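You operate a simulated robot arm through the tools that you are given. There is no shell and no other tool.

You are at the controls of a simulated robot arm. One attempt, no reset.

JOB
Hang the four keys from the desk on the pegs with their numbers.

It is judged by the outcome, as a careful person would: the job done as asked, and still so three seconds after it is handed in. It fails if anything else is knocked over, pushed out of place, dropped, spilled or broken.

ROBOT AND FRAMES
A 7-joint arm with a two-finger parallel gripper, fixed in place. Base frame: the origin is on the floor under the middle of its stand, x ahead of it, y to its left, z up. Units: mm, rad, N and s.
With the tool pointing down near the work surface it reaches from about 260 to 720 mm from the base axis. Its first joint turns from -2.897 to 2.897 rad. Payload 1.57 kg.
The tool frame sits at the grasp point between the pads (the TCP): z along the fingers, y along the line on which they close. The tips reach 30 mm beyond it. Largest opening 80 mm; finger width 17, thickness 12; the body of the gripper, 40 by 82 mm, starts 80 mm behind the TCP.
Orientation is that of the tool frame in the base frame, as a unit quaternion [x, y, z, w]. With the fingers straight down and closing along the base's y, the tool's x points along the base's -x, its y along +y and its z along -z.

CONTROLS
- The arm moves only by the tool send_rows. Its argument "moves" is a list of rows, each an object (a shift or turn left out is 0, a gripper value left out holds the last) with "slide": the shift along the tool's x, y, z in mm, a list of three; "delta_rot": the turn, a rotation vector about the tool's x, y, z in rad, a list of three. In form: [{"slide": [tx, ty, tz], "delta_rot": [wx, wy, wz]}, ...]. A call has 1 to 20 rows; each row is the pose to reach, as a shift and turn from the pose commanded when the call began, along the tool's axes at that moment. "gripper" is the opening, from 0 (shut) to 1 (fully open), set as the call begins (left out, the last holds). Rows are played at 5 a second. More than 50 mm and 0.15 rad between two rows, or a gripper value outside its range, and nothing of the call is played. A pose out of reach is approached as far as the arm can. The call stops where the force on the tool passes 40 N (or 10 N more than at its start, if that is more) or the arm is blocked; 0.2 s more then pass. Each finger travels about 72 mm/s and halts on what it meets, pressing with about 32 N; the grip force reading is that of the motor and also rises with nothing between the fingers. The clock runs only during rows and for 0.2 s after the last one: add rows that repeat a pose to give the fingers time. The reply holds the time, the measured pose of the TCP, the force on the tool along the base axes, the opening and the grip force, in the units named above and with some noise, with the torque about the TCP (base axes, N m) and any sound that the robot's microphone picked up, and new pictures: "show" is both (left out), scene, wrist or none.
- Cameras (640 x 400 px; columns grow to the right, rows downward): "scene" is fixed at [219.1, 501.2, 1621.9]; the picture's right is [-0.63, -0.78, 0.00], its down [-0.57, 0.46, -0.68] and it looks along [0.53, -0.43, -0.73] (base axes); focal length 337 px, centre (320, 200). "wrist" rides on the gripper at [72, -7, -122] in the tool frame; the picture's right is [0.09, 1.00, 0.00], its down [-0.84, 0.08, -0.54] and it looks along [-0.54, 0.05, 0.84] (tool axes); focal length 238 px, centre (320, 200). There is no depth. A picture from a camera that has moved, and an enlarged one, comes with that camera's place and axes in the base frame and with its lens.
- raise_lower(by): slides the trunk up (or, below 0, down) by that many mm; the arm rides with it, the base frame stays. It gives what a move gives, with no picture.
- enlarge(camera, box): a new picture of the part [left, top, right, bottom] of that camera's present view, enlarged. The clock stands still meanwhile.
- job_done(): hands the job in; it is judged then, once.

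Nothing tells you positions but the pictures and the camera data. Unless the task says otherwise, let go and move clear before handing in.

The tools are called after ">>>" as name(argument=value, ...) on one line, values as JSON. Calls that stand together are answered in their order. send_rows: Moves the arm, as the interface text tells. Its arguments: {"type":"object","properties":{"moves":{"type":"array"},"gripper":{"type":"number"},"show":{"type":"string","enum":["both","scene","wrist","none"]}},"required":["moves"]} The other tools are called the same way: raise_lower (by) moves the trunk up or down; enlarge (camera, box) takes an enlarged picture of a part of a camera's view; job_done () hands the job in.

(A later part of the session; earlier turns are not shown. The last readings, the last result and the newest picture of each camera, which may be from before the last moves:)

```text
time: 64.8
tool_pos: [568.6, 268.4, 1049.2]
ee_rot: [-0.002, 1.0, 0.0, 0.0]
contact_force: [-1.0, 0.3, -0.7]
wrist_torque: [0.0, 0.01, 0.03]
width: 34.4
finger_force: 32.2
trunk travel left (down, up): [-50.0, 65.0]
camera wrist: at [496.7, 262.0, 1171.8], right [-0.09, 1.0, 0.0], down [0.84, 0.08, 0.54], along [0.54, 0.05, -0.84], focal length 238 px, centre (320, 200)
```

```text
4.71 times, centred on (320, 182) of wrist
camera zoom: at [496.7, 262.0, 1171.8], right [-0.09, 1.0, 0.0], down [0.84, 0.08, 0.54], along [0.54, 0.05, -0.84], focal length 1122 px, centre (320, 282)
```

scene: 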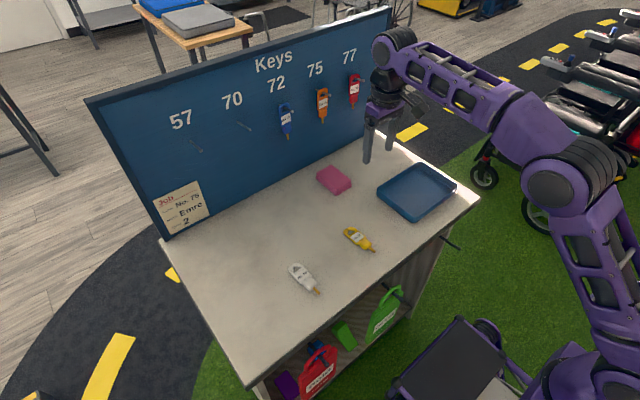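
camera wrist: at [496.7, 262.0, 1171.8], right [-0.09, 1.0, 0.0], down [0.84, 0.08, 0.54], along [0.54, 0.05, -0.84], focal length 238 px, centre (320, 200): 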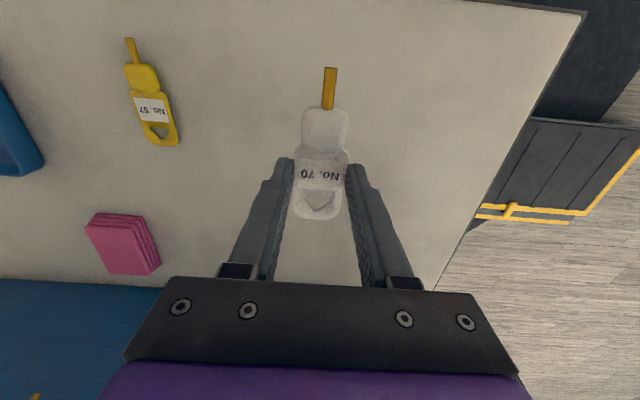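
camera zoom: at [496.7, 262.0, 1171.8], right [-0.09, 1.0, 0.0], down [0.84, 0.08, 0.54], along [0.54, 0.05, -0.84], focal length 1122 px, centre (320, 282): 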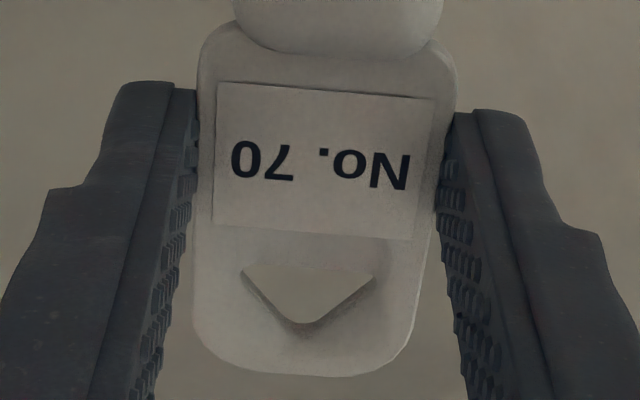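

The white key is held the same way as the red one. I'll carry it to the centre line and tilt.

>>> send_rows(moves=[{"slide": [-6.25, -33.7, -10]}, {"slide": [-12.5, -67.5, -19.9]}, {"slide": [-18.75, -101.2, -29.9]}, {"slide": [-25, -135, -39.9]}, {"slide": [-31.25, -168.7, -49.8]}, {"slide": [-37.5, -202.4, -59.8]}, {"slide": [-43.75, -236.2, -69.7]}, {"slide": [-50, -269.9, -79.7]}, {"slide": [-56.7, -269.9, -81.4], "delta_rot": [0, -0.1175, 0]}, {"slide": [-63.4, -269.9, -83.1], "delta_rot": [0, -0.235, 0]}, {"slide": [-70.1, -269.9, -84.8], "delta_rot": [0, -0.3525, 0]}, {"slide": [-76.8, -269.9, -86.5], "delta_rot": [0, -0.47, 0]}, {"slide": [-83.5, -269.9, -88.2], "delta_rot": [0, -0.5875, 0]}, {"slide": [-90.2, -269.9, -89.9], "delta_rot": [0, -0.705, 0]}, {"slide": [-96.9, -269.9, -91.6], "delta_rot": [0, -0.8225, 0]}, {"slide": [-103.6, -269.9, -93.3], "delta_rot": [0, -0.94, 0]}, {"slide": [-110.3, -269.9, -95], "delta_rot": [0, -1.0575, 0]}, {"slide": [-117, -269.9, -96.7], "delta_rot": [0, -1.175, 0]}, {"slide": [-123.7, -269.9, -98.4], "delta_rot": [0, -1.2925, 0]}, {"slide": [-130.4, -269.9, -100.1], "delta_rot": [0, -1.41, 0]}], show="none")

>>> send_rows(moves=[{"slide": [0, 32, 0]}, {"slide": [0, 64, 0]}, {"slide": [0, 96, 0]}, {"slide": [0, 128, 0]}, {"slide": [0, 160, 0]}, {"slide": [0, 192, 0]}, {"slide": [0, 220.3, 0]}, {"slide": [0, 220.3, 0]}, {"slide": [0, 220.3, 0]}])

```text
time: 69.0
tool_pos: [701.4, 0.6, 1150.7]
ee_rot: [-0.001, 0.761, 0.001, 0.649]
contact_force: [0.1, 0.7, -0.4]
wrist_torque: [0.01, -0.02, 0.01]
width: 34.3
finger_force: 32.0
trunk travel left (down, up): [-50.0, 65.0]
```

```text
time: 71.0
tool_pos: [700.7, 221.4, 1152.3]
ee_rot: [0.0, 0.761, 0.0, 0.649]
contact_force: [-0.4, -0.5, -0.2]
wrist_torque: [-0.02, 0.01, 0.02]
width: 34.6
finger_force: 32.2
trunk travel left (down, up): [-50.0, 65.0]
camera wrist: at [569.2, 214.5, 1100.6], right [-0.02, 1.0, -0.09], down [-0.4, 0.08, 0.91], along [0.92, 0.05, 0.4], focal length 238 px, centre (320, 200)
```

scene: 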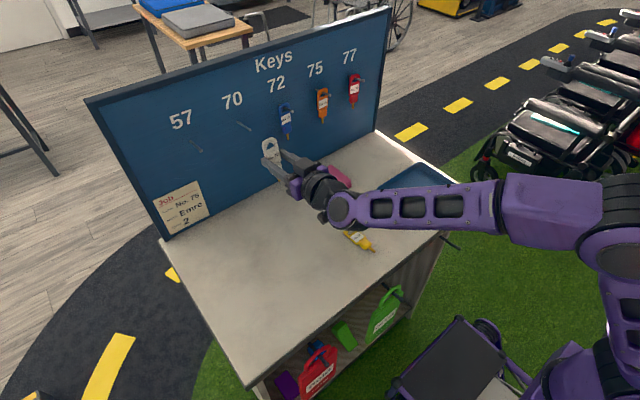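
wrist: 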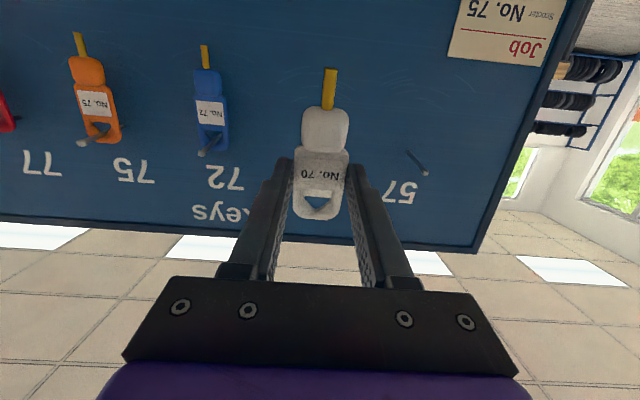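

All good. I'll advance to about 12 mm short of peg 70's tip.

>>> send_rows(moves=[{"slide": [-2, 0, 18]}, {"slide": [-4, 0, 36]}, {"slide": [-6.3, 0, 56]}, {"slide": [-7.3, 0, 65]}, {"slide": [-8.4, 0, 74.2]}, {"slide": [-8.4, 0, 74.2]}, {"slide": [-8.4, 0, 74.2]}])

>>> enlarge(camera="scene", box=[225, 110, 273, 150])

>>> enlarge(camera="wrist", box=[280, 160, 360, 220])

```text
time: 72.6
tool_pos: [774.5, 221.2, 1147.3]
ee_rot: [-0.001, 0.761, 0.001, 0.648]
contact_force: [0.1, 0.3, -0.5]
wrist_torque: [0.0, 0.03, -0.02]
width: 34.6
finger_force: 32.2
trunk travel left (down, up): [-50.0, 65.0]
camera wrist: at [642.2, 213.8, 1097.3], right [-0.02, 1.0, -0.09], down [-0.4, 0.08, 0.91], along [0.92, 0.05, 0.4], focal length 238 px, centre (320, 200)
```

scene: 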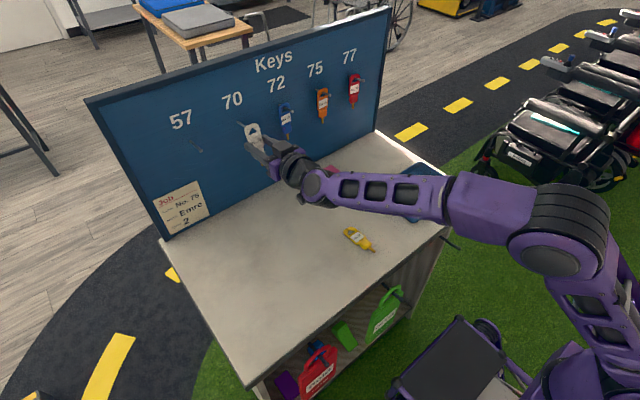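
wrist: 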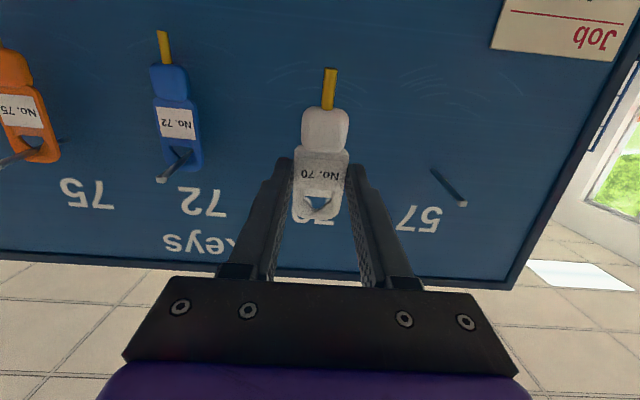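

```text
10.00 times, centred on (249, 130) of scene
camera zoom: at [219.1, 501.2, 1621.9], right [-0.63, -0.78, 0.0], down [-0.57, 0.46, -0.68], along [0.53, -0.43, -0.73], focal length 3371 px, centre (1030, 900)
```

zoom: 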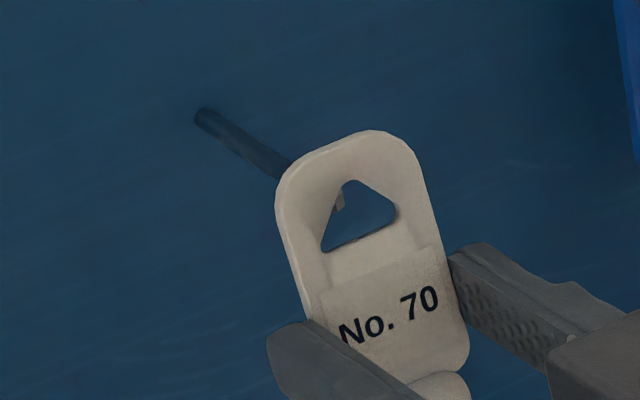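

```text
6.67 times, centred on (320, 190) of wrist
camera zoom: at [642.2, 213.8, 1097.3], right [-0.02, 1.0, -0.09], down [-0.4, 0.08, 0.91], along [0.92, 0.05, 0.4], focal length 1589 px, centre (320, 267)
```

zoom: 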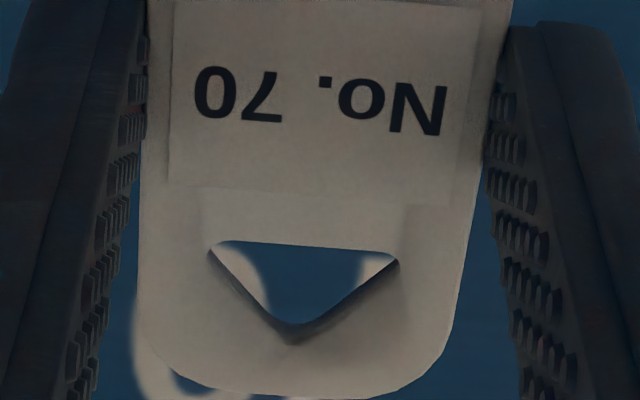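

>>> send_rows(moves=[{"slide": [0, 0, 2]}, {"slide": [0, 0, 4]}, {"slide": [0, 0, 6]}, {"slide": [0, 0, 8]}, {"slide": [0, 0, 10]}, {"slide": [0, 0, 10]}], show="none")

>>> enlarge(camera="scene", box=[225, 110, 273, 150])

>>> enlarge(camera="wrist", box=[280, 160, 360, 220])

```text
time: 74.0
tool_pos: [785.0, 220.3, 1146.0]
ee_rot: [0.001, 0.761, -0.001, 0.649]
contact_force: [0.2, 0.1, -0.4]
wrist_torque: [-0.01, 0.04, -0.02]
width: 34.8
finger_force: 32.1
trunk travel left (down, up): [-50.0, 65.0]
```

```text
10.00 times, centred on (249, 130) of scene
camera zoom: at [219.1, 501.2, 1621.9], right [-0.63, -0.78, 0.0], down [-0.57, 0.46, -0.68], along [0.53, -0.43, -0.73], focal length 3371 px, centre (1030, 900)
```

zoom: 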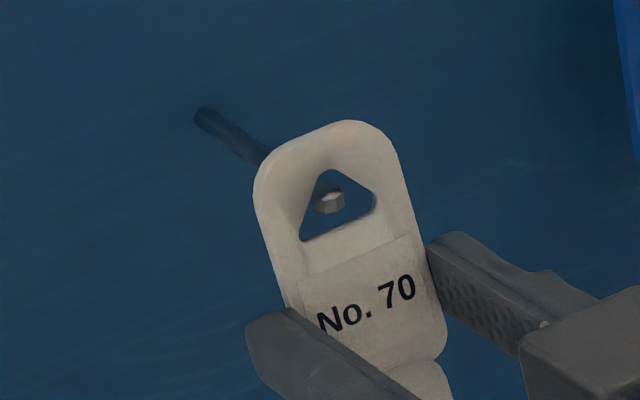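

```text
6.67 times, centred on (320, 190) of wrist
camera zoom: at [652.7, 213.7, 1094.4], right [-0.02, 1.0, -0.09], down [-0.4, 0.08, 0.91], along [0.92, 0.05, 0.4], focal length 1589 px, centre (320, 267)
```

zoom: 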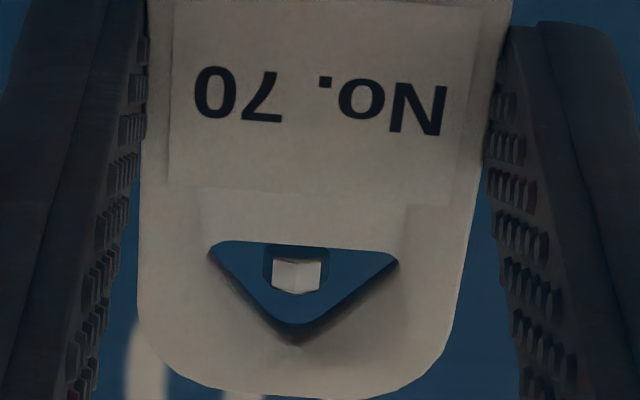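

>>> send_rows(moves=[{"slide": [0, -0.5, 1]}, {"slide": [0, -0.5, 2.5]}, {"slide": [0, -0.5, 4]}, {"slide": [0, -0.5, 4]}], show="none")

>>> enlarge(camera="wrist", box=[280, 160, 360, 220])

>>> enlarge(camera="scene", box=[225, 110, 273, 150])

```text
time: 75.0
tool_pos: [788.3, 220.9, 1145.2]
ee_rot: [-0.001, 0.761, 0.001, 0.649]
contact_force: [0.2, 0.4, -0.5]
wrist_torque: [0.0, -0.02, -0.03]
width: 34.7
finger_force: 32.2
trunk travel left (down, up): [-50.0, 65.0]
```

```text
6.67 times, centred on (320, 190) of wrist
camera zoom: at [656.8, 213.3, 1094.0], right [-0.02, 1.0, -0.09], down [-0.4, 0.08, 0.91], along [0.92, 0.05, 0.4], focal length 1589 px, centre (320, 267)
```

zoom: 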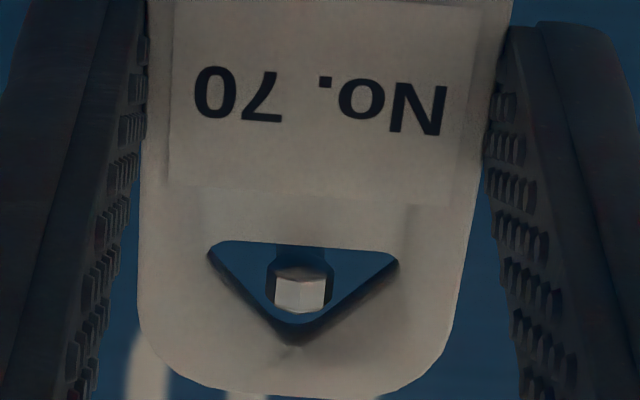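

```text
10.00 times, centred on (249, 130) of scene
camera zoom: at [219.1, 501.2, 1621.9], right [-0.63, -0.78, 0.0], down [-0.57, 0.46, -0.68], along [0.53, -0.43, -0.73], focal length 3371 px, centre (1030, 900)
```

zoom: 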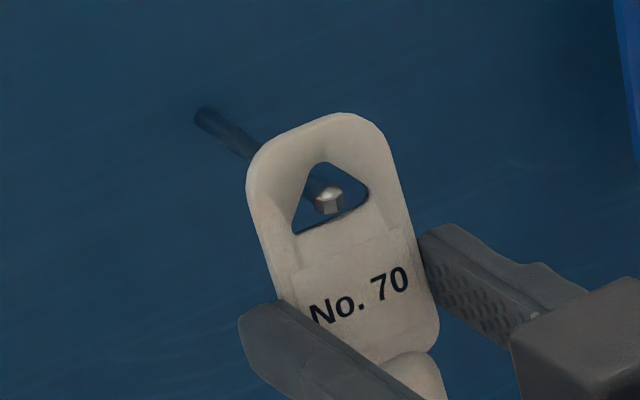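

The tip is centred in the hole and there is no contact. I'll push through in small steps.

>>> send_rows(moves=[{"slide": [0, 0, 2]}, {"slide": [0, 0, 4]}, {"slide": [0, 0, 6]}, {"slide": [0, 0, 6]}], show="none")

>>> enlarge(camera="wrist", box=[280, 160, 360, 220])

```text
time: 76.0
tool_pos: [793.9, 220.7, 1145.2]
ee_rot: [0.0, 0.761, -0.001, 0.648]
contact_force: [0.5, 0.3, 0.6]
wrist_torque: [-0.01, 0.02, 0.02]
width: 34.7
finger_force: 31.8
trunk travel left (down, up): [-50.0, 65.0]
```

```text
6.67 times, centred on (320, 190) of wrist
camera zoom: at [662.6, 213.8, 1092.8], right [-0.02, 1.0, -0.09], down [-0.4, 0.08, 0.91], along [0.92, 0.05, 0.4], focal length 1589 px, centre (320, 267)
```

zoom: 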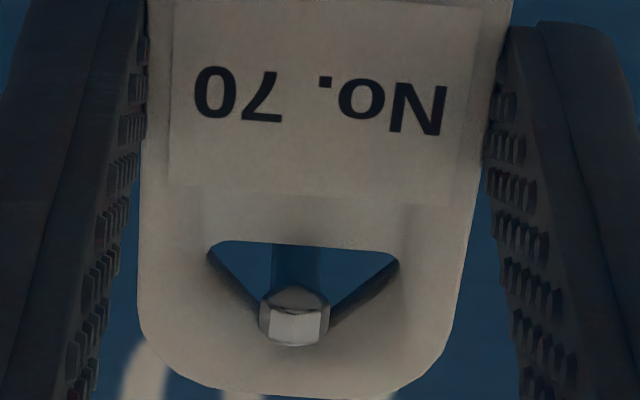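

>>> send_rows(moves=[{"slide": [0, 0, 3]}, {"slide": [0, 0, 6]}, {"slide": [0, 0, 9]}, {"slide": [0, 0, 12]}, {"slide": [0, 0, 15]}, {"slide": [0, 0, 18]}, {"slide": [0, 0, 21]}, {"slide": [0, 0, 24]}, {"slide": [1, 0, 24]}, {"slide": [2, 0, 24]}, {"slide": [2, 0, 24]}])

>>> enlarge(camera="scene", box=[205, 90, 295, 160])

```text
time: 78.4
tool_pos: [816.8, 220.1, 1138.5]
ee_rot: [0.0, 0.761, 0.0, 0.648]
contact_force: [0.2, 1.1, -1.1]
wrist_torque: [-0.01, 0.01, -0.02]
width: 34.4
finger_force: 32.3
trunk travel left (down, up): [-50.0, 65.0]
camera wrist: at [685.4, 213.2, 1086.9], right [-0.02, 1.0, -0.09], down [-0.4, 0.08, 0.91], along [0.92, 0.05, 0.4], focal length 238 px, centre (320, 200)
```

scene: 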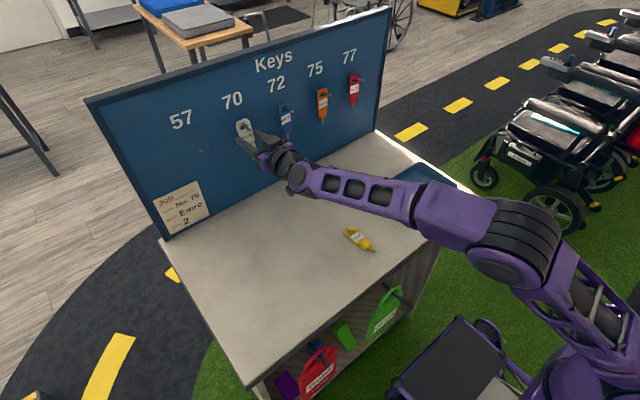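
wrist: 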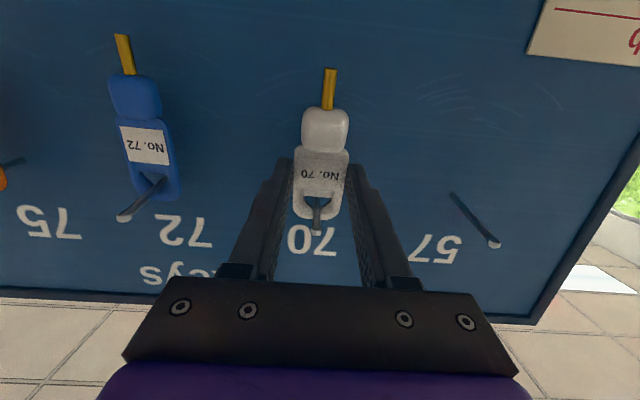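

```text
5.71 times, centred on (250, 125) of scene
camera zoom: at [219.1, 501.2, 1621.9], right [-0.63, -0.78, 0.0], down [-0.57, 0.46, -0.68], along [0.53, -0.43, -0.73], focal length 1926 px, centre (720, 629)
```

zoom: 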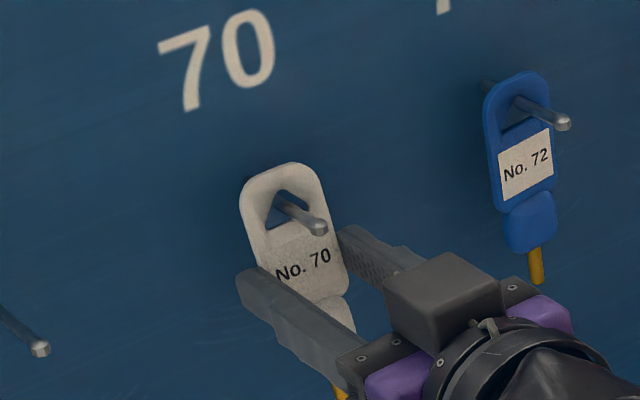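

The white key is on peg 70. I'll release it.

>>> send_rows(moves=[{"slide": [0, 0, 0]}, {"slide": [0, 0, 0]}, {"slide": [0, 0, 0]}, {"slide": [0, 0, 0]}, {"slide": [0, 0, 0]}], gripper=0.8, show="wrist")

>>> enlarge(camera="scene", box=[205, 90, 295, 160])

```text
time: 79.6
tool_pos: [816.9, 219.8, 1137.9]
ee_rot: [0.001, 0.762, -0.001, 0.648]
contact_force: [-0.2, 0.1, 0.3]
wrist_torque: [-0.01, -0.02, 0.0]
width: 64.3
finger_force: 0.1
trunk travel left (down, up): [-50.0, 65.0]
camera wrist: at [685.4, 213.2, 1086.9], right [-0.02, 1.0, -0.09], down [-0.4, 0.08, 0.91], along [0.92, 0.05, 0.4], focal length 238 px, centre (320, 200)
```

wrist: 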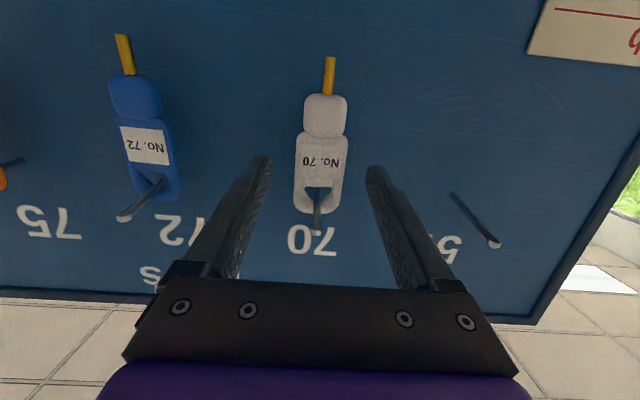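

```text
5.71 times, centred on (250, 125) of scene
camera zoom: at [219.1, 501.2, 1621.9], right [-0.63, -0.78, 0.0], down [-0.57, 0.46, -0.68], along [0.53, -0.43, -0.73], focal length 1926 px, centre (720, 629)
```

zoom: 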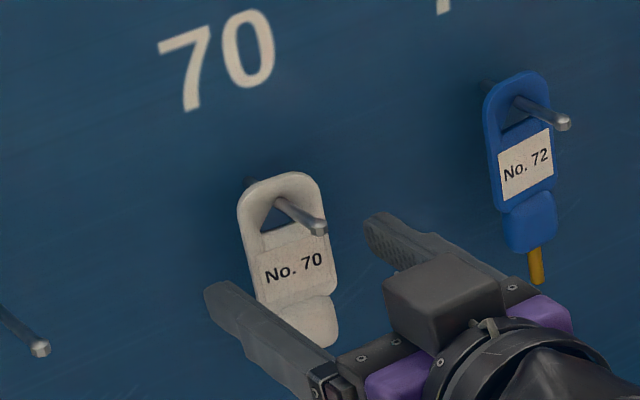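

Key 70 hangs. Before fetching the last key, I'll back out and check with the empty gripper that the peg 57 pose (y≈341) is reachable.

>>> send_rows(moves=[{"slide": [0, 0, -12]}, {"slide": [0, 0, -35]}, {"slide": [0, 0, -65]}, {"slide": [0, 0, -95]}, {"slide": [0, 0, -118]}, {"slide": [0, 30, -118]}, {"slide": [0, 60, -118]}, {"slide": [0, 90, -118]}, {"slide": [0, 120.5, -118]}, {"slide": [0, 120.5, -118]}], show="both")

```text
time: 81.8
tool_pos: [700.3, 340.7, 1157.4]
ee_rot: [0.0, 0.761, 0.0, 0.648]
contact_force: [-0.4, -0.2, 0.3]
wrist_torque: [0.0, 0.01, -0.02]
width: 63.8
finger_force: 0.0
trunk travel left (down, up): [-50.0, 65.0]
camera wrist: at [568.8, 332.7, 1104.9], right [-0.02, 1.0, -0.09], down [-0.4, 0.08, 0.91], along [0.92, 0.05, 0.4], focal length 238 px, centre (320, 200)
```

scene: 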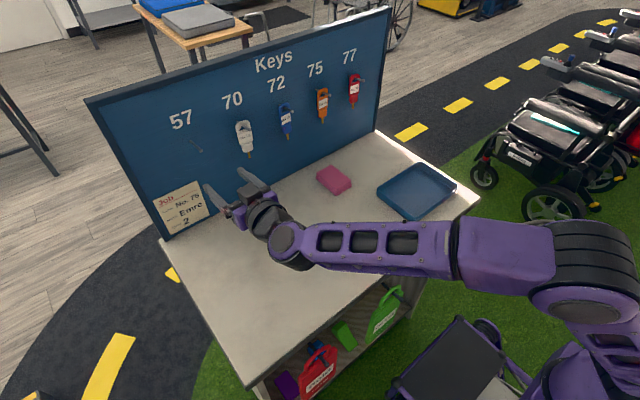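
wrist: 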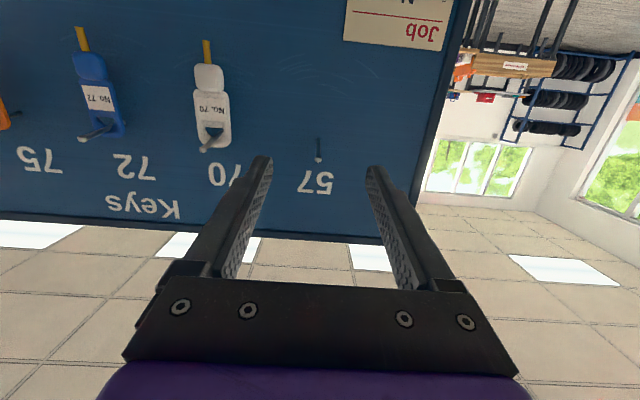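

>>> send_rows(moves=[{"slide": [0, 0, 25]}, {"slide": [0, 0, 50]}, {"slide": [0, 0, 75]}, {"slide": [0, 0, 95]}, {"slide": [0, 0, 110]}, {"slide": [0, 0, 118]}, {"slide": [0, 0, 118]}], show="both")

>>> enlarge(camera="wrist", box=[270, 130, 370, 250])

```text
time: 83.4
tool_pos: [817.5, 341.0, 1137.7]
ee_rot: [-0.001, 0.762, 0.001, 0.648]
contact_force: [-0.3, -1.0, 0.8]
wrist_torque: [-0.01, -0.01, -0.01]
width: 64.1
finger_force: 0.1
trunk travel left (down, up): [-50.0, 65.0]
camera wrist: at [685.9, 333.9, 1086.2], right [-0.02, 1.0, -0.09], down [-0.4, 0.08, 0.91], along [0.92, 0.05, 0.4], focal length 238 px, centre (320, 200)
```

scene: 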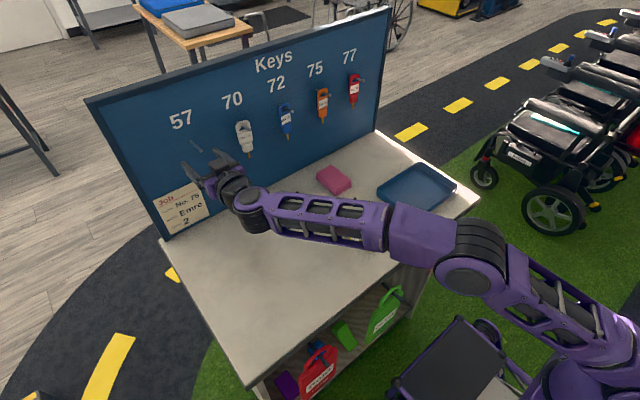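
wrist: 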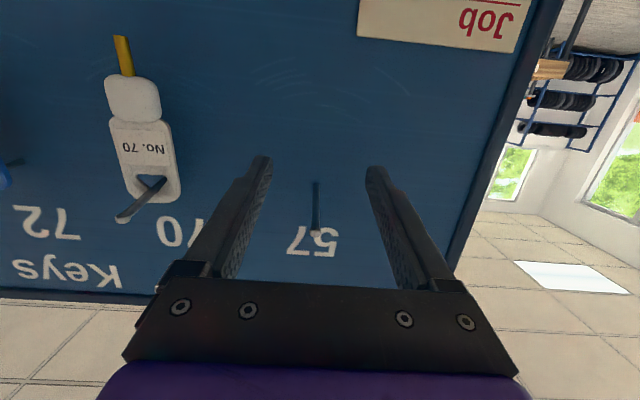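

```text
3.33 times, centred on (320, 190) of wrist
camera zoom: at [685.9, 333.9, 1086.2], right [-0.02, 1.0, -0.09], down [-0.4, 0.08, 0.91], along [0.92, 0.05, 0.4], focal length 794 px, centre (320, 233)
```

zoom: 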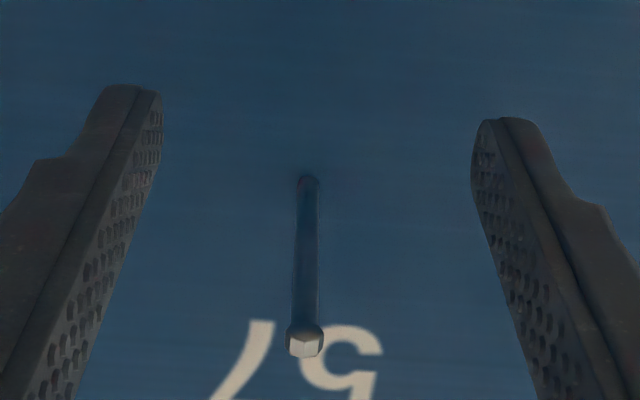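

Peg 57 is reachable. Now I'll go back to the centre line, untilt and fetch the yellow key.

>>> send_rows(moves=[{"slide": [0, 0, -12]}, {"slide": [0, 0, -35]}, {"slide": [0, 0, -65]}, {"slide": [0, 0, -95]}, {"slide": [0, 0, -118]}, {"slide": [0, -34, -118]}, {"slide": [0, -68, -118]}, {"slide": [0, -102, -118]}, {"slide": [0, -136, -118]}, {"slide": [0, -170, -118]}, {"slide": [0, -204, -118]}, {"slide": [0, -238, -118]}, {"slide": [0, -272, -118]}, {"slide": [0, -306, -118]}, {"slide": [0, -340.3, -118]}, {"slide": [0, -340.3, -118]}], show="none")

>>> send_rows(moves=[{"slide": [3.6, 0, -6.9], "delta_rot": [0, 0.1282, 0]}, {"slide": [7.2, 0, -13.9], "delta_rot": [0, 0.2564, 0]}, {"slide": [10.7, 0, -20.8], "delta_rot": [0, 0.3845, 0]}, {"slide": [14.3, 0, -27.8], "delta_rot": [0, 0.5127, 0]}, {"slide": [17.9, 0, -34.7], "delta_rot": [0, 0.6409, 0]}, {"slide": [21.5, 0, -41.7], "delta_rot": [0, 0.7691, 0]}, {"slide": [25.1, 0, -48.6], "delta_rot": [0, 0.8973, 0]}, {"slide": [28.7, 0, -55.5], "delta_rot": [0, 1.0255, 0]}, {"slide": [32.2, 0, -62.5], "delta_rot": [0, 1.1536, 0]}, {"slide": [35.8, 0, -69.4], "delta_rot": [0, 1.2818, 0]}, {"slide": [39.4, 0, -76.4], "delta_rot": [0, 1.41, 0]}, {"slide": [39.4, 0, -76.4], "delta_rot": [0, 1.41, 0]}], show="both")

```text
time: 86.8
tool_pos: [701.9, -1.2, 1157.1]
ee_rot: [0.0, 0.762, 0.0, 0.648]
contact_force: [-0.4, -0.6, -0.8]
wrist_torque: [-0.05, -0.01, -0.01]
width: 63.7
finger_force: 0.0
trunk travel left (down, up): [-50.0, 65.0]
```

```text
time: 89.4
tool_pos: [620.6, 0.7, 1130.0]
ee_rot: [0.0, 1.0, 0.0, -0.001]
contact_force: [-0.9, -0.1, 0.1]
wrist_torque: [0.0, 0.0, -0.02]
width: 63.8
finger_force: 0.0
trunk travel left (down, up): [-50.0, 65.0]
camera wrist: at [548.5, -6.7, 1252.8], right [-0.09, 1.0, 0.0], down [0.84, 0.08, 0.54], along [0.54, 0.05, -0.84], focal length 238 px, centre (320, 200)
```

scene: 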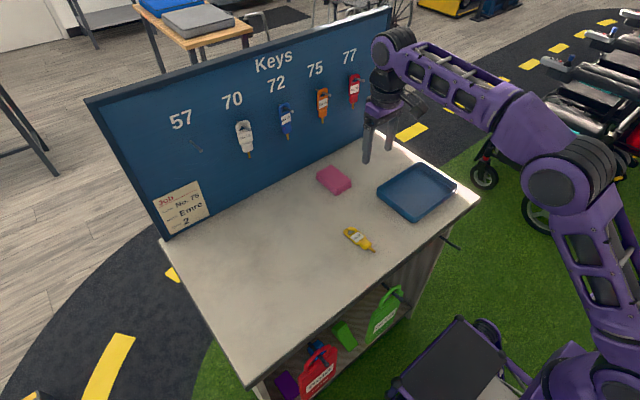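
wrist: 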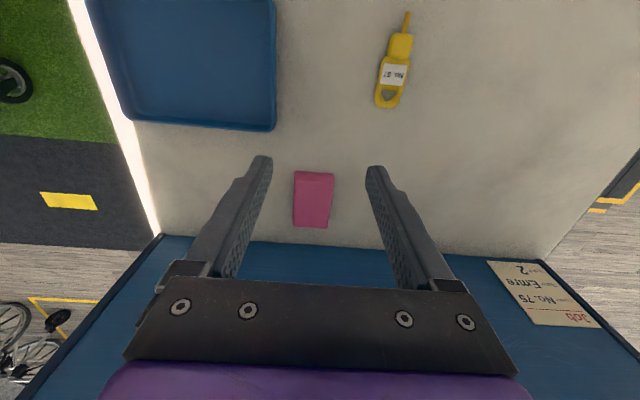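

>>> send_rows(moves=[{"slide": [12, 25, 10]}, {"slide": [25, 50, 25]}, {"slide": [37, 72, 45]}, {"slide": [50, 90.5, 75]}, {"slide": [50, 90.5, 110]}, {"slide": [50, 90.5, 140]}, {"slide": [50, 90.5, 160]}, {"slide": [50, 90.5, 170]}, {"slide": [50, 90.5, 170]}, {"slide": [50, 90.5, 170]}], gripper=0.8, show="wrist")

>>> enlarge(camera="wrist", box=[220, 60, 420, 220])

```text
time: 91.6
tool_pos: [569.2, 90.2, 963.3]
ee_rot: [-0.001, 1.0, 0.0, 0.0]
contact_force: [-0.2, -0.1, -0.4]
wrist_torque: [0.04, 0.01, -0.04]
width: 64.1
finger_force: 0.0
trunk travel left (down, up): [-50.0, 65.0]
camera wrist: at [498.4, 83.5, 1083.7], right [-0.09, 1.0, 0.0], down [0.84, 0.08, 0.54], along [0.54, 0.05, -0.84], focal length 238 px, centre (320, 200)
```

wrist: 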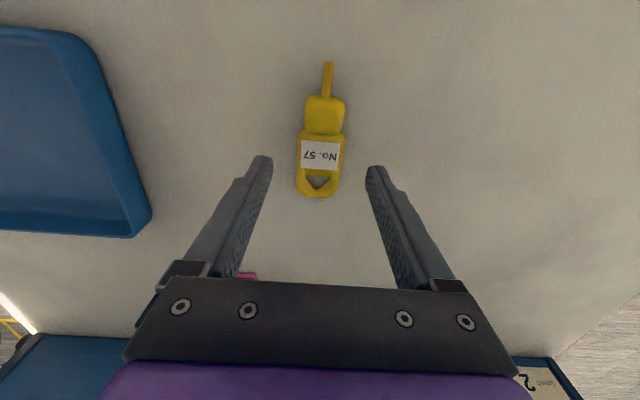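

```text
2.50 times, centred on (320, 140) of wrist
camera zoom: at [498.4, 83.5, 1083.7], right [-0.09, 1.0, 0.0], down [0.84, 0.08, 0.54], along [0.54, 0.05, -0.84], focal length 596 px, centre (320, 350)
```

zoom: 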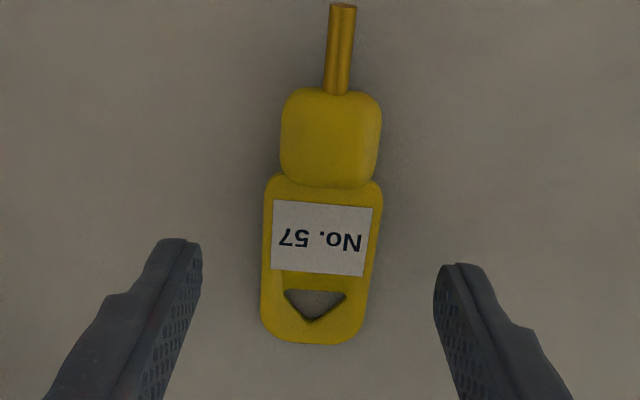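

>>> send_rows(moves=[{"slide": [0, 0, 0]}, {"slide": [0, 0, 0]}], show="none")

>>> send_rows(moves=[{"slide": [0, 0, 0]}], show="none")

>>> send_rows(moves=[{"slide": [0, 0, 0]}], show="none")

```text
time: 92.2
tool_pos: [570.1, 90.7, 961.6]
ee_rot: [0.0, 1.0, -0.001, 0.001]
contact_force: [0.0, 0.1, 0.1]
wrist_torque: [0.0, 0.03, 0.02]
width: 64.1
finger_force: 0.1
trunk travel left (down, up): [-50.0, 65.0]
```

```text
time: 92.6
tool_pos: [570.2, 90.9, 962.2]
ee_rot: [0.0, 1.0, -0.001, 0.0]
contact_force: [-0.3, -0.6, 0.0]
wrist_torque: [0.01, 0.01, -0.01]
width: 63.9
finger_force: 0.1
trunk travel left (down, up): [-50.0, 65.0]
```

```text
time: 93.0
tool_pos: [570.6, 90.3, 962.1]
ee_rot: [-0.001, 1.0, 0.0, -0.001]
contact_force: [-0.4, 0.1, -0.5]
wrist_torque: [0.02, -0.01, -0.03]
width: 63.9
finger_force: 0.1
trunk travel left (down, up): [-50.0, 65.0]
```

The averaged reading puts the TCP at z≈962.2, so I'll descend 31.3 mm to the proven grip height.

>>> send_rows(moves=[{"slide": [0, 0.2, 10]}, {"slide": [0, 0.2, 18]}, {"slide": [0, 0.2, 24]}, {"slide": [0, 0.2, 28]}, {"slide": [0, 0.2, 30]}, {"slide": [0, 0.2, 31]}, {"slide": [0, 0.2, 31]}], show="wrist")

>>> send_rows(moves=[{"slide": [0, 0, 0]}], show="none")

```text
time: 94.6
tool_pos: [569.2, 91.7, 931.0]
ee_rot: [0.0, 1.0, 0.0, 0.0]
contact_force: [-0.8, -0.2, 4.8]
wrist_torque: [0.02, 0.07, 0.05]
width: 64.0
finger_force: 0.0
trunk travel left (down, up): [-50.0, 65.0]
camera wrist: at [497.2, 84.0, 1052.0], right [-0.09, 1.0, 0.0], down [0.84, 0.08, 0.54], along [0.54, 0.05, -0.84], focal length 238 px, centre (320, 200)
```

wrist: 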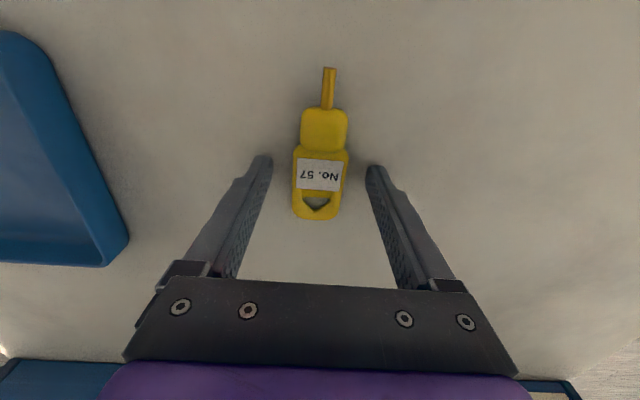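

```text
time: 95.0
tool_pos: [568.4, 90.6, 929.9]
ee_rot: [0.0, 1.0, -0.001, 0.0]
contact_force: [-1.5, -0.7, 7.4]
wrist_torque: [-0.11, 0.09, 0.06]
width: 63.9
finger_force: 0.1
trunk travel left (down, up): [-50.0, 65.0]
```

The fingertips are touching the desk at 5–7 N, so my command tracking was the accurate figure. I'll back up 1.3 mm and close.

>>> send_rows(moves=[{"slide": [0, 0, -1.3]}, {"slide": [0, 0, -1.3]}, {"slide": [0, 0, -1.3]}], show="none")

```text
time: 95.8
tool_pos: [568.9, 92.3, 930.3]
ee_rot: [-0.001, 1.0, 0.0, -0.001]
contact_force: [-0.1, 0.8, -0.8]
wrist_torque: [0.03, -0.01, -0.02]
width: 64.1
finger_force: 0.1
trunk travel left (down, up): [-50.0, 65.0]
```

>>> send_rows(moves=[{"slide": [0, 0, 0]}, {"slide": [0, 0, 0]}, {"slide": [0, 0, 0]}, {"slide": [0, 0, 0]}, {"slide": [0, 0, 0]}], gripper=0.0, show="none")

>>> send_rows(moves=[{"slide": [0, 0, -8]}, {"slide": [0, 0, -25]}, {"slide": [0, 0, -50]}, {"slide": [0, 0, -85]}, {"slide": [0, 0, -120]}, {"slide": [0, 0, -120]}], show="wrist")

>>> enlarge(camera="wrist", box=[285, 140, 355, 225])

```text
time: 97.0
tool_pos: [569.6, 90.9, 930.4]
ee_rot: [0.0, 1.0, -0.001, 0.0]
contact_force: [0.4, 0.1, -0.4]
wrist_torque: [0.01, 0.01, -0.01]
width: 34.7
finger_force: 32.3
trunk travel left (down, up): [-50.0, 65.0]
```

```text
time: 98.4
tool_pos: [568.7, 91.5, 1052.0]
ee_rot: [-0.001, 1.0, 0.0, 0.0]
contact_force: [-0.1, 0.0, -0.2]
wrist_torque: [0.03, -0.02, -0.03]
width: 34.5
finger_force: 32.1
trunk travel left (down, up): [-50.0, 65.0]
camera wrist: at [497.3, 84.2, 1174.7], right [-0.09, 1.0, 0.0], down [0.84, 0.08, 0.54], along [0.54, 0.05, -0.84], focal length 238 px, centre (320, 200)
```

wrist: 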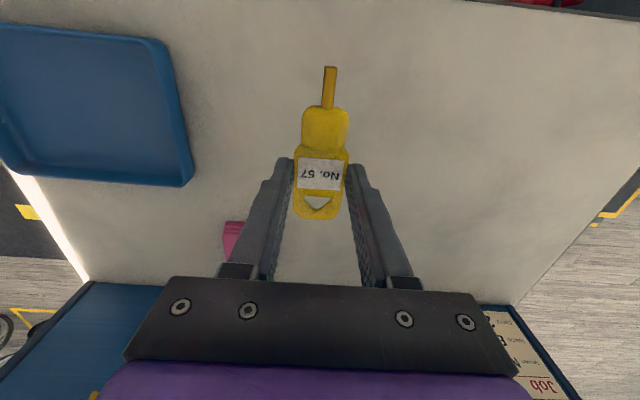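

```text
4.71 times, centred on (320, 182) of wrist
camera zoom: at [497.3, 84.2, 1174.7], right [-0.09, 1.0, 0.0], down [0.84, 0.08, 0.54], along [0.54, 0.05, -0.84], focal length 1122 px, centre (320, 282)
```

zoom: 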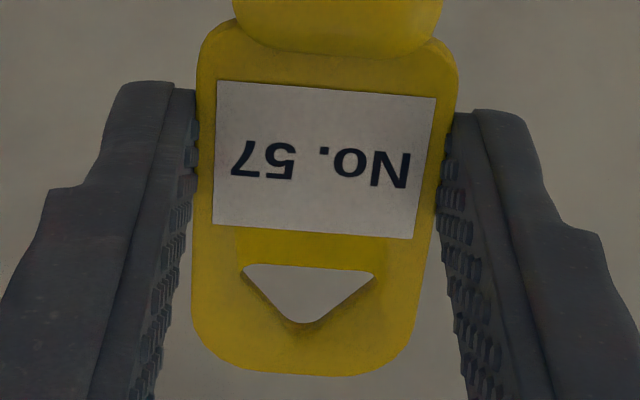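

The yellow key is held the same way as the others. I'll carry it to the centre line, tilt, then slide across to peg 57's line.

>>> send_rows(moves=[{"slide": [-12.5, -22.7, -20]}, {"slide": [-25, -45.4, -40]}, {"slide": [-37.5, -68, -60]}, {"slide": [-50.1, -90.7, -79.7]}, {"slide": [-56.8, -90.7, -81.4], "delta_rot": [0, -0.1175, 0]}, {"slide": [-63.5, -90.7, -83.1], "delta_rot": [0, -0.235, 0]}, {"slide": [-70.2, -90.7, -84.8], "delta_rot": [0, -0.3525, 0]}, {"slide": [-76.9, -90.7, -86.5], "delta_rot": [0, -0.47, 0]}, {"slide": [-83.6, -90.7, -88.2], "delta_rot": [0, -0.5875, 0]}, {"slide": [-90.3, -90.7, -89.9], "delta_rot": [0, -0.705, 0]}, {"slide": [-97, -90.7, -91.6], "delta_rot": [0, -0.8225, 0]}, {"slide": [-103.7, -90.7, -93.3], "delta_rot": [0, -0.94, 0]}, {"slide": [-110.4, -90.7, -95], "delta_rot": [0, -1.0575, 0]}, {"slide": [-117.1, -90.7, -96.7], "delta_rot": [0, -1.175, 0]}, {"slide": [-123.8, -90.7, -98.4], "delta_rot": [0, -1.2925, 0]}, {"slide": [-130.5, -90.7, -100.1], "delta_rot": [0, -1.41, 0]}, {"slide": [-130.5, -90.7, -100.1], "delta_rot": [0, -1.41, 0]}], show="none")

>>> send_rows(moves=[{"slide": [0, 34, 0]}, {"slide": [0, 68, 0]}, {"slide": [0, 102, 0]}, {"slide": [0, 136, 0]}, {"slide": [0, 170, 0]}, {"slide": [0, 204, 0]}, {"slide": [0, 238, 0]}, {"slide": [0, 272, 0]}, {"slide": [0, 306, 0]}, {"slide": [0, 339.7, 0]}, {"slide": [0, 339.7, 0]}, {"slide": [0, 339.7, 0]}])

```text
time: 102.0
tool_pos: [700.2, 0.0, 1151.1]
ee_rot: [0.0, 0.762, 0.0, 0.648]
contact_force: [0.1, -0.4, 0.0]
wrist_torque: [0.01, 0.04, 0.01]
width: 34.5
finger_force: 32.2
trunk travel left (down, up): [-50.0, 65.0]
```

```text
time: 104.6
tool_pos: [699.5, 341.1, 1151.2]
ee_rot: [-0.001, 0.762, 0.001, 0.648]
contact_force: [-0.4, 0.2, -0.8]
wrist_torque: [0.0, -0.01, 0.02]
width: 34.8
finger_force: 32.3
trunk travel left (down, up): [-50.0, 65.0]
camera wrist: at [567.4, 333.7, 1099.7], right [-0.02, 1.0, -0.09], down [-0.4, 0.08, 0.91], along [0.92, 0.05, 0.4], focal length 238 px, centre (320, 200)
```

scene: 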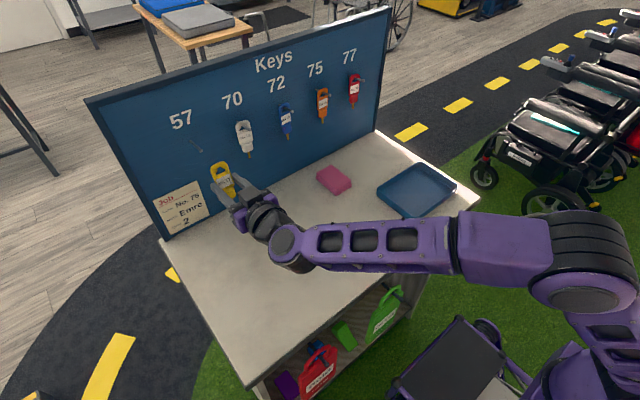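
wrist: 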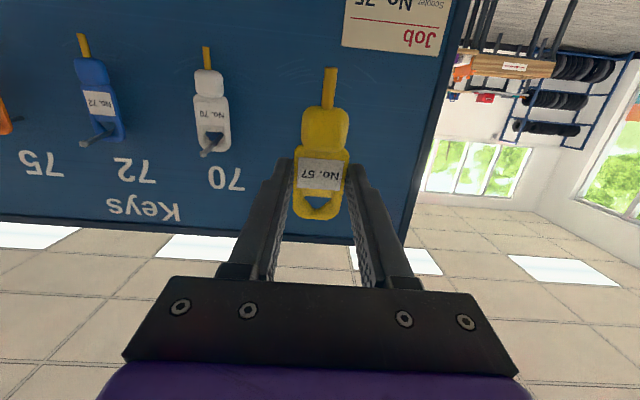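

>>> send_rows(moves=[{"slide": [-2, 0, 18]}, {"slide": [-4, 0, 36]}, {"slide": [-6.3, 0, 56]}, {"slide": [-7.3, 0, 65]}, {"slide": [-8.4, 0, 74.2]}, {"slide": [-8.4, 0, 74.2]}, {"slide": [-8.4, 0, 74.2]}])

>>> enlarge(camera="scene", box=[180, 130, 228, 170])

>>> enlarge(camera="wrist", box=[280, 160, 360, 220])

```text
time: 106.2
tool_pos: [775.3, 340.8, 1146.8]
ee_rot: [0.0, 0.761, -0.001, 0.648]
contact_force: [1.0, -0.6, -0.6]
wrist_torque: [-0.04, 0.01, 0.01]
width: 34.6
finger_force: 31.9
trunk travel left (down, up): [-50.0, 65.0]
camera wrist: at [643.1, 333.6, 1095.4], right [-0.02, 1.0, -0.09], down [-0.4, 0.08, 0.91], along [0.92, 0.05, 0.4], focal length 238 px, centre (320, 200)
```

scene: 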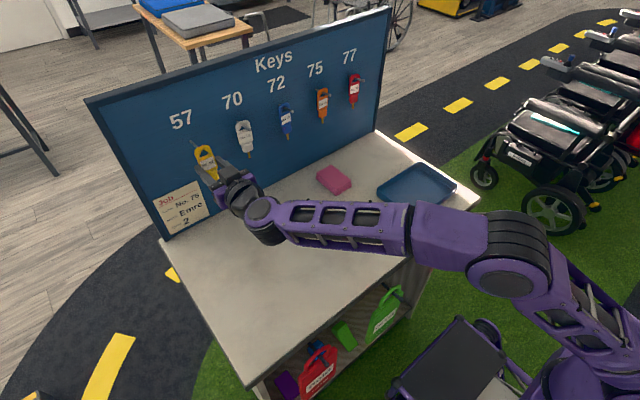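
wrist: 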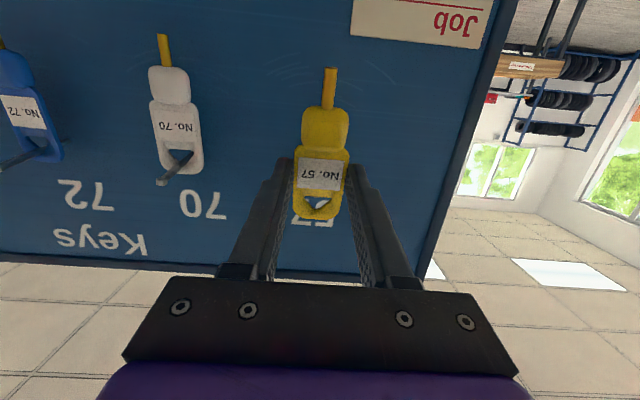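

```text
10.00 times, centred on (204, 150) of scene
camera zoom: at [219.1, 501.2, 1621.9], right [-0.63, -0.78, 0.0], down [-0.57, 0.46, -0.68], along [0.53, -0.43, -0.73], focal length 3371 px, centre (1480, 700)
```

zoom: 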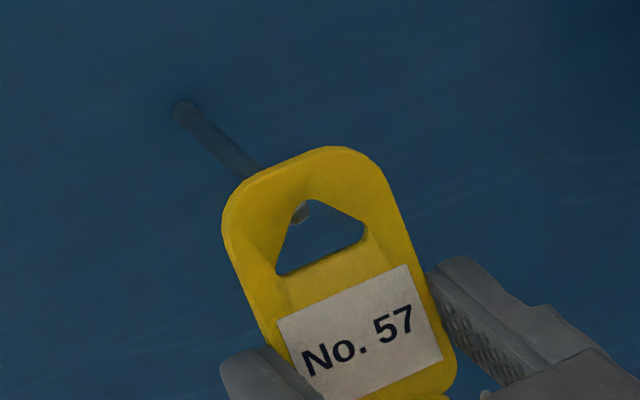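

```text
6.67 times, centred on (320, 190) of wrist
camera zoom: at [643.1, 333.6, 1095.4], right [-0.02, 1.0, -0.09], down [-0.4, 0.08, 0.91], along [0.92, 0.05, 0.4], focal length 1589 px, centre (320, 267)
```

zoom: 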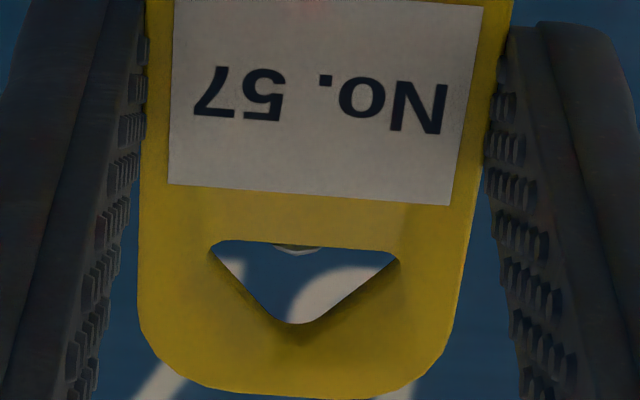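

>>> send_rows(moves=[{"slide": [-0.5, 0, 2]}, {"slide": [-0.8, 0, 4]}, {"slide": [-0.8, 0, 6]}, {"slide": [-0.8, 0, 8]}, {"slide": [-0.8, 0, 10]}, {"slide": [-0.8, 0, 10]}], show="none")

>>> enlarge(camera="scene", box=[180, 130, 228, 170])

>>> enlarge(camera="wrist", box=[280, 160, 360, 220])

```text
time: 107.6
tool_pos: [784.7, 339.7, 1146.2]
ee_rot: [0.0, 0.761, 0.0, 0.648]
contact_force: [0.4, 0.0, -0.2]
wrist_torque: [0.01, 0.0, 0.0]
width: 34.8
finger_force: 31.7
trunk travel left (down, up): [-50.0, 65.0]
```

```text
10.00 times, centred on (204, 150) of scene
camera zoom: at [219.1, 501.2, 1621.9], right [-0.63, -0.78, 0.0], down [-0.57, 0.46, -0.68], along [0.53, -0.43, -0.73], focal length 3371 px, centre (1480, 700)
```

zoom: 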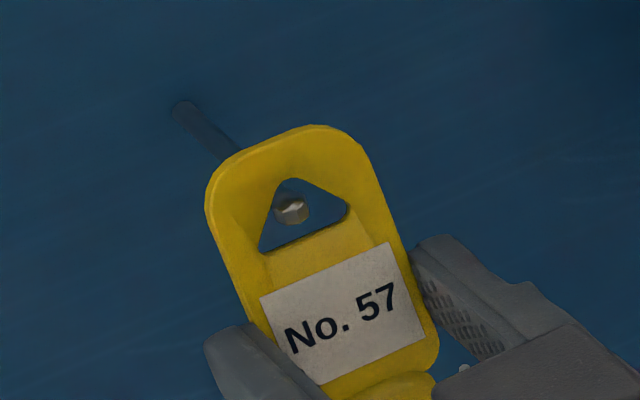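

```text
6.67 times, centred on (320, 190) of wrist
camera zoom: at [652.7, 333.1, 1094.9], right [-0.02, 1.0, -0.09], down [-0.4, 0.08, 0.91], along [0.92, 0.05, 0.4], focal length 1589 px, centre (320, 267)
```

zoom: 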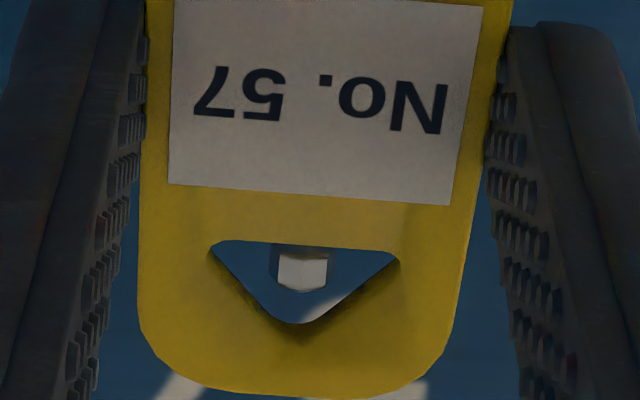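

The picture matches the red key's successful insertion. I'll continue in small steps.

>>> send_rows(moves=[{"slide": [0, 0, 2]}, {"slide": [0, 0, 4]}, {"slide": [0, 0, 4]}], show="none")

>>> enlarge(camera="wrist", box=[280, 160, 360, 220])

>>> enlarge(camera="scene", box=[180, 130, 228, 170])

```text
time: 108.4
tool_pos: [788.5, 339.8, 1146.0]
ee_rot: [0.0, 0.761, 0.0, 0.648]
contact_force: [0.0, 0.2, 0.2]
wrist_torque: [-0.02, -0.02, -0.01]
width: 34.5
finger_force: 32.0
trunk travel left (down, up): [-50.0, 65.0]
```

```text
6.67 times, centred on (320, 190) of wrist
camera zoom: at [657.1, 332.7, 1094.6], right [-0.02, 1.0, -0.09], down [-0.4, 0.08, 0.91], along [0.92, 0.05, 0.4], focal length 1589 px, centre (320, 267)
```

zoom: 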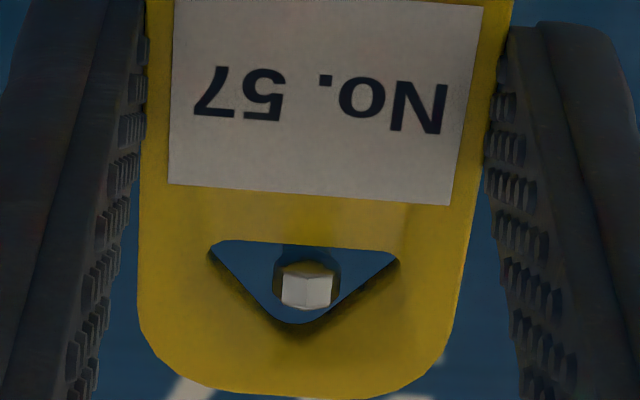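

```text
10.00 times, centred on (204, 150) of scene
camera zoom: at [219.1, 501.2, 1621.9], right [-0.63, -0.78, 0.0], down [-0.57, 0.46, -0.68], along [0.53, -0.43, -0.73], focal length 3371 px, centre (1480, 700)
```

zoom: 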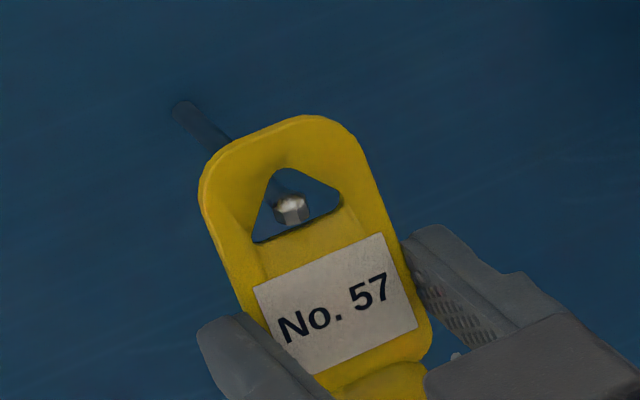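

>>> send_rows(moves=[{"slide": [0.3, 0.4, 1]}, {"slide": [0.3, 0.4, 3]}, {"slide": [0.3, 0.4, 5]}, {"slide": [0.3, 0.4, 6]}, {"slide": [0.3, 0.4, 6]}], show="none")

>>> enlarge(camera="wrist", box=[280, 160, 360, 220])

```text
time: 109.6
tool_pos: [794.8, 340.8, 1144.7]
ee_rot: [-0.001, 0.762, 0.001, 0.648]
contact_force: [-0.5, 0.8, 0.4]
wrist_torque: [-0.04, -0.03, 0.01]
width: 34.5
finger_force: 32.0
trunk travel left (down, up): [-50.0, 65.0]
```

```text
6.67 times, centred on (320, 190) of wrist
camera zoom: at [662.8, 333.9, 1093.7], right [-0.02, 1.0, -0.09], down [-0.4, 0.08, 0.91], along [0.92, 0.05, 0.4], focal length 1589 px, centre (320, 267)
```

zoom: 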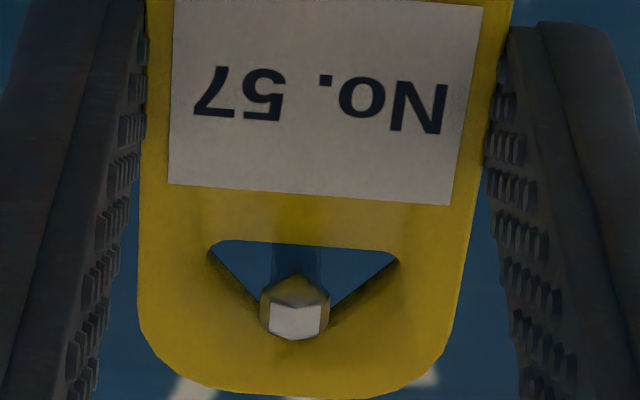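

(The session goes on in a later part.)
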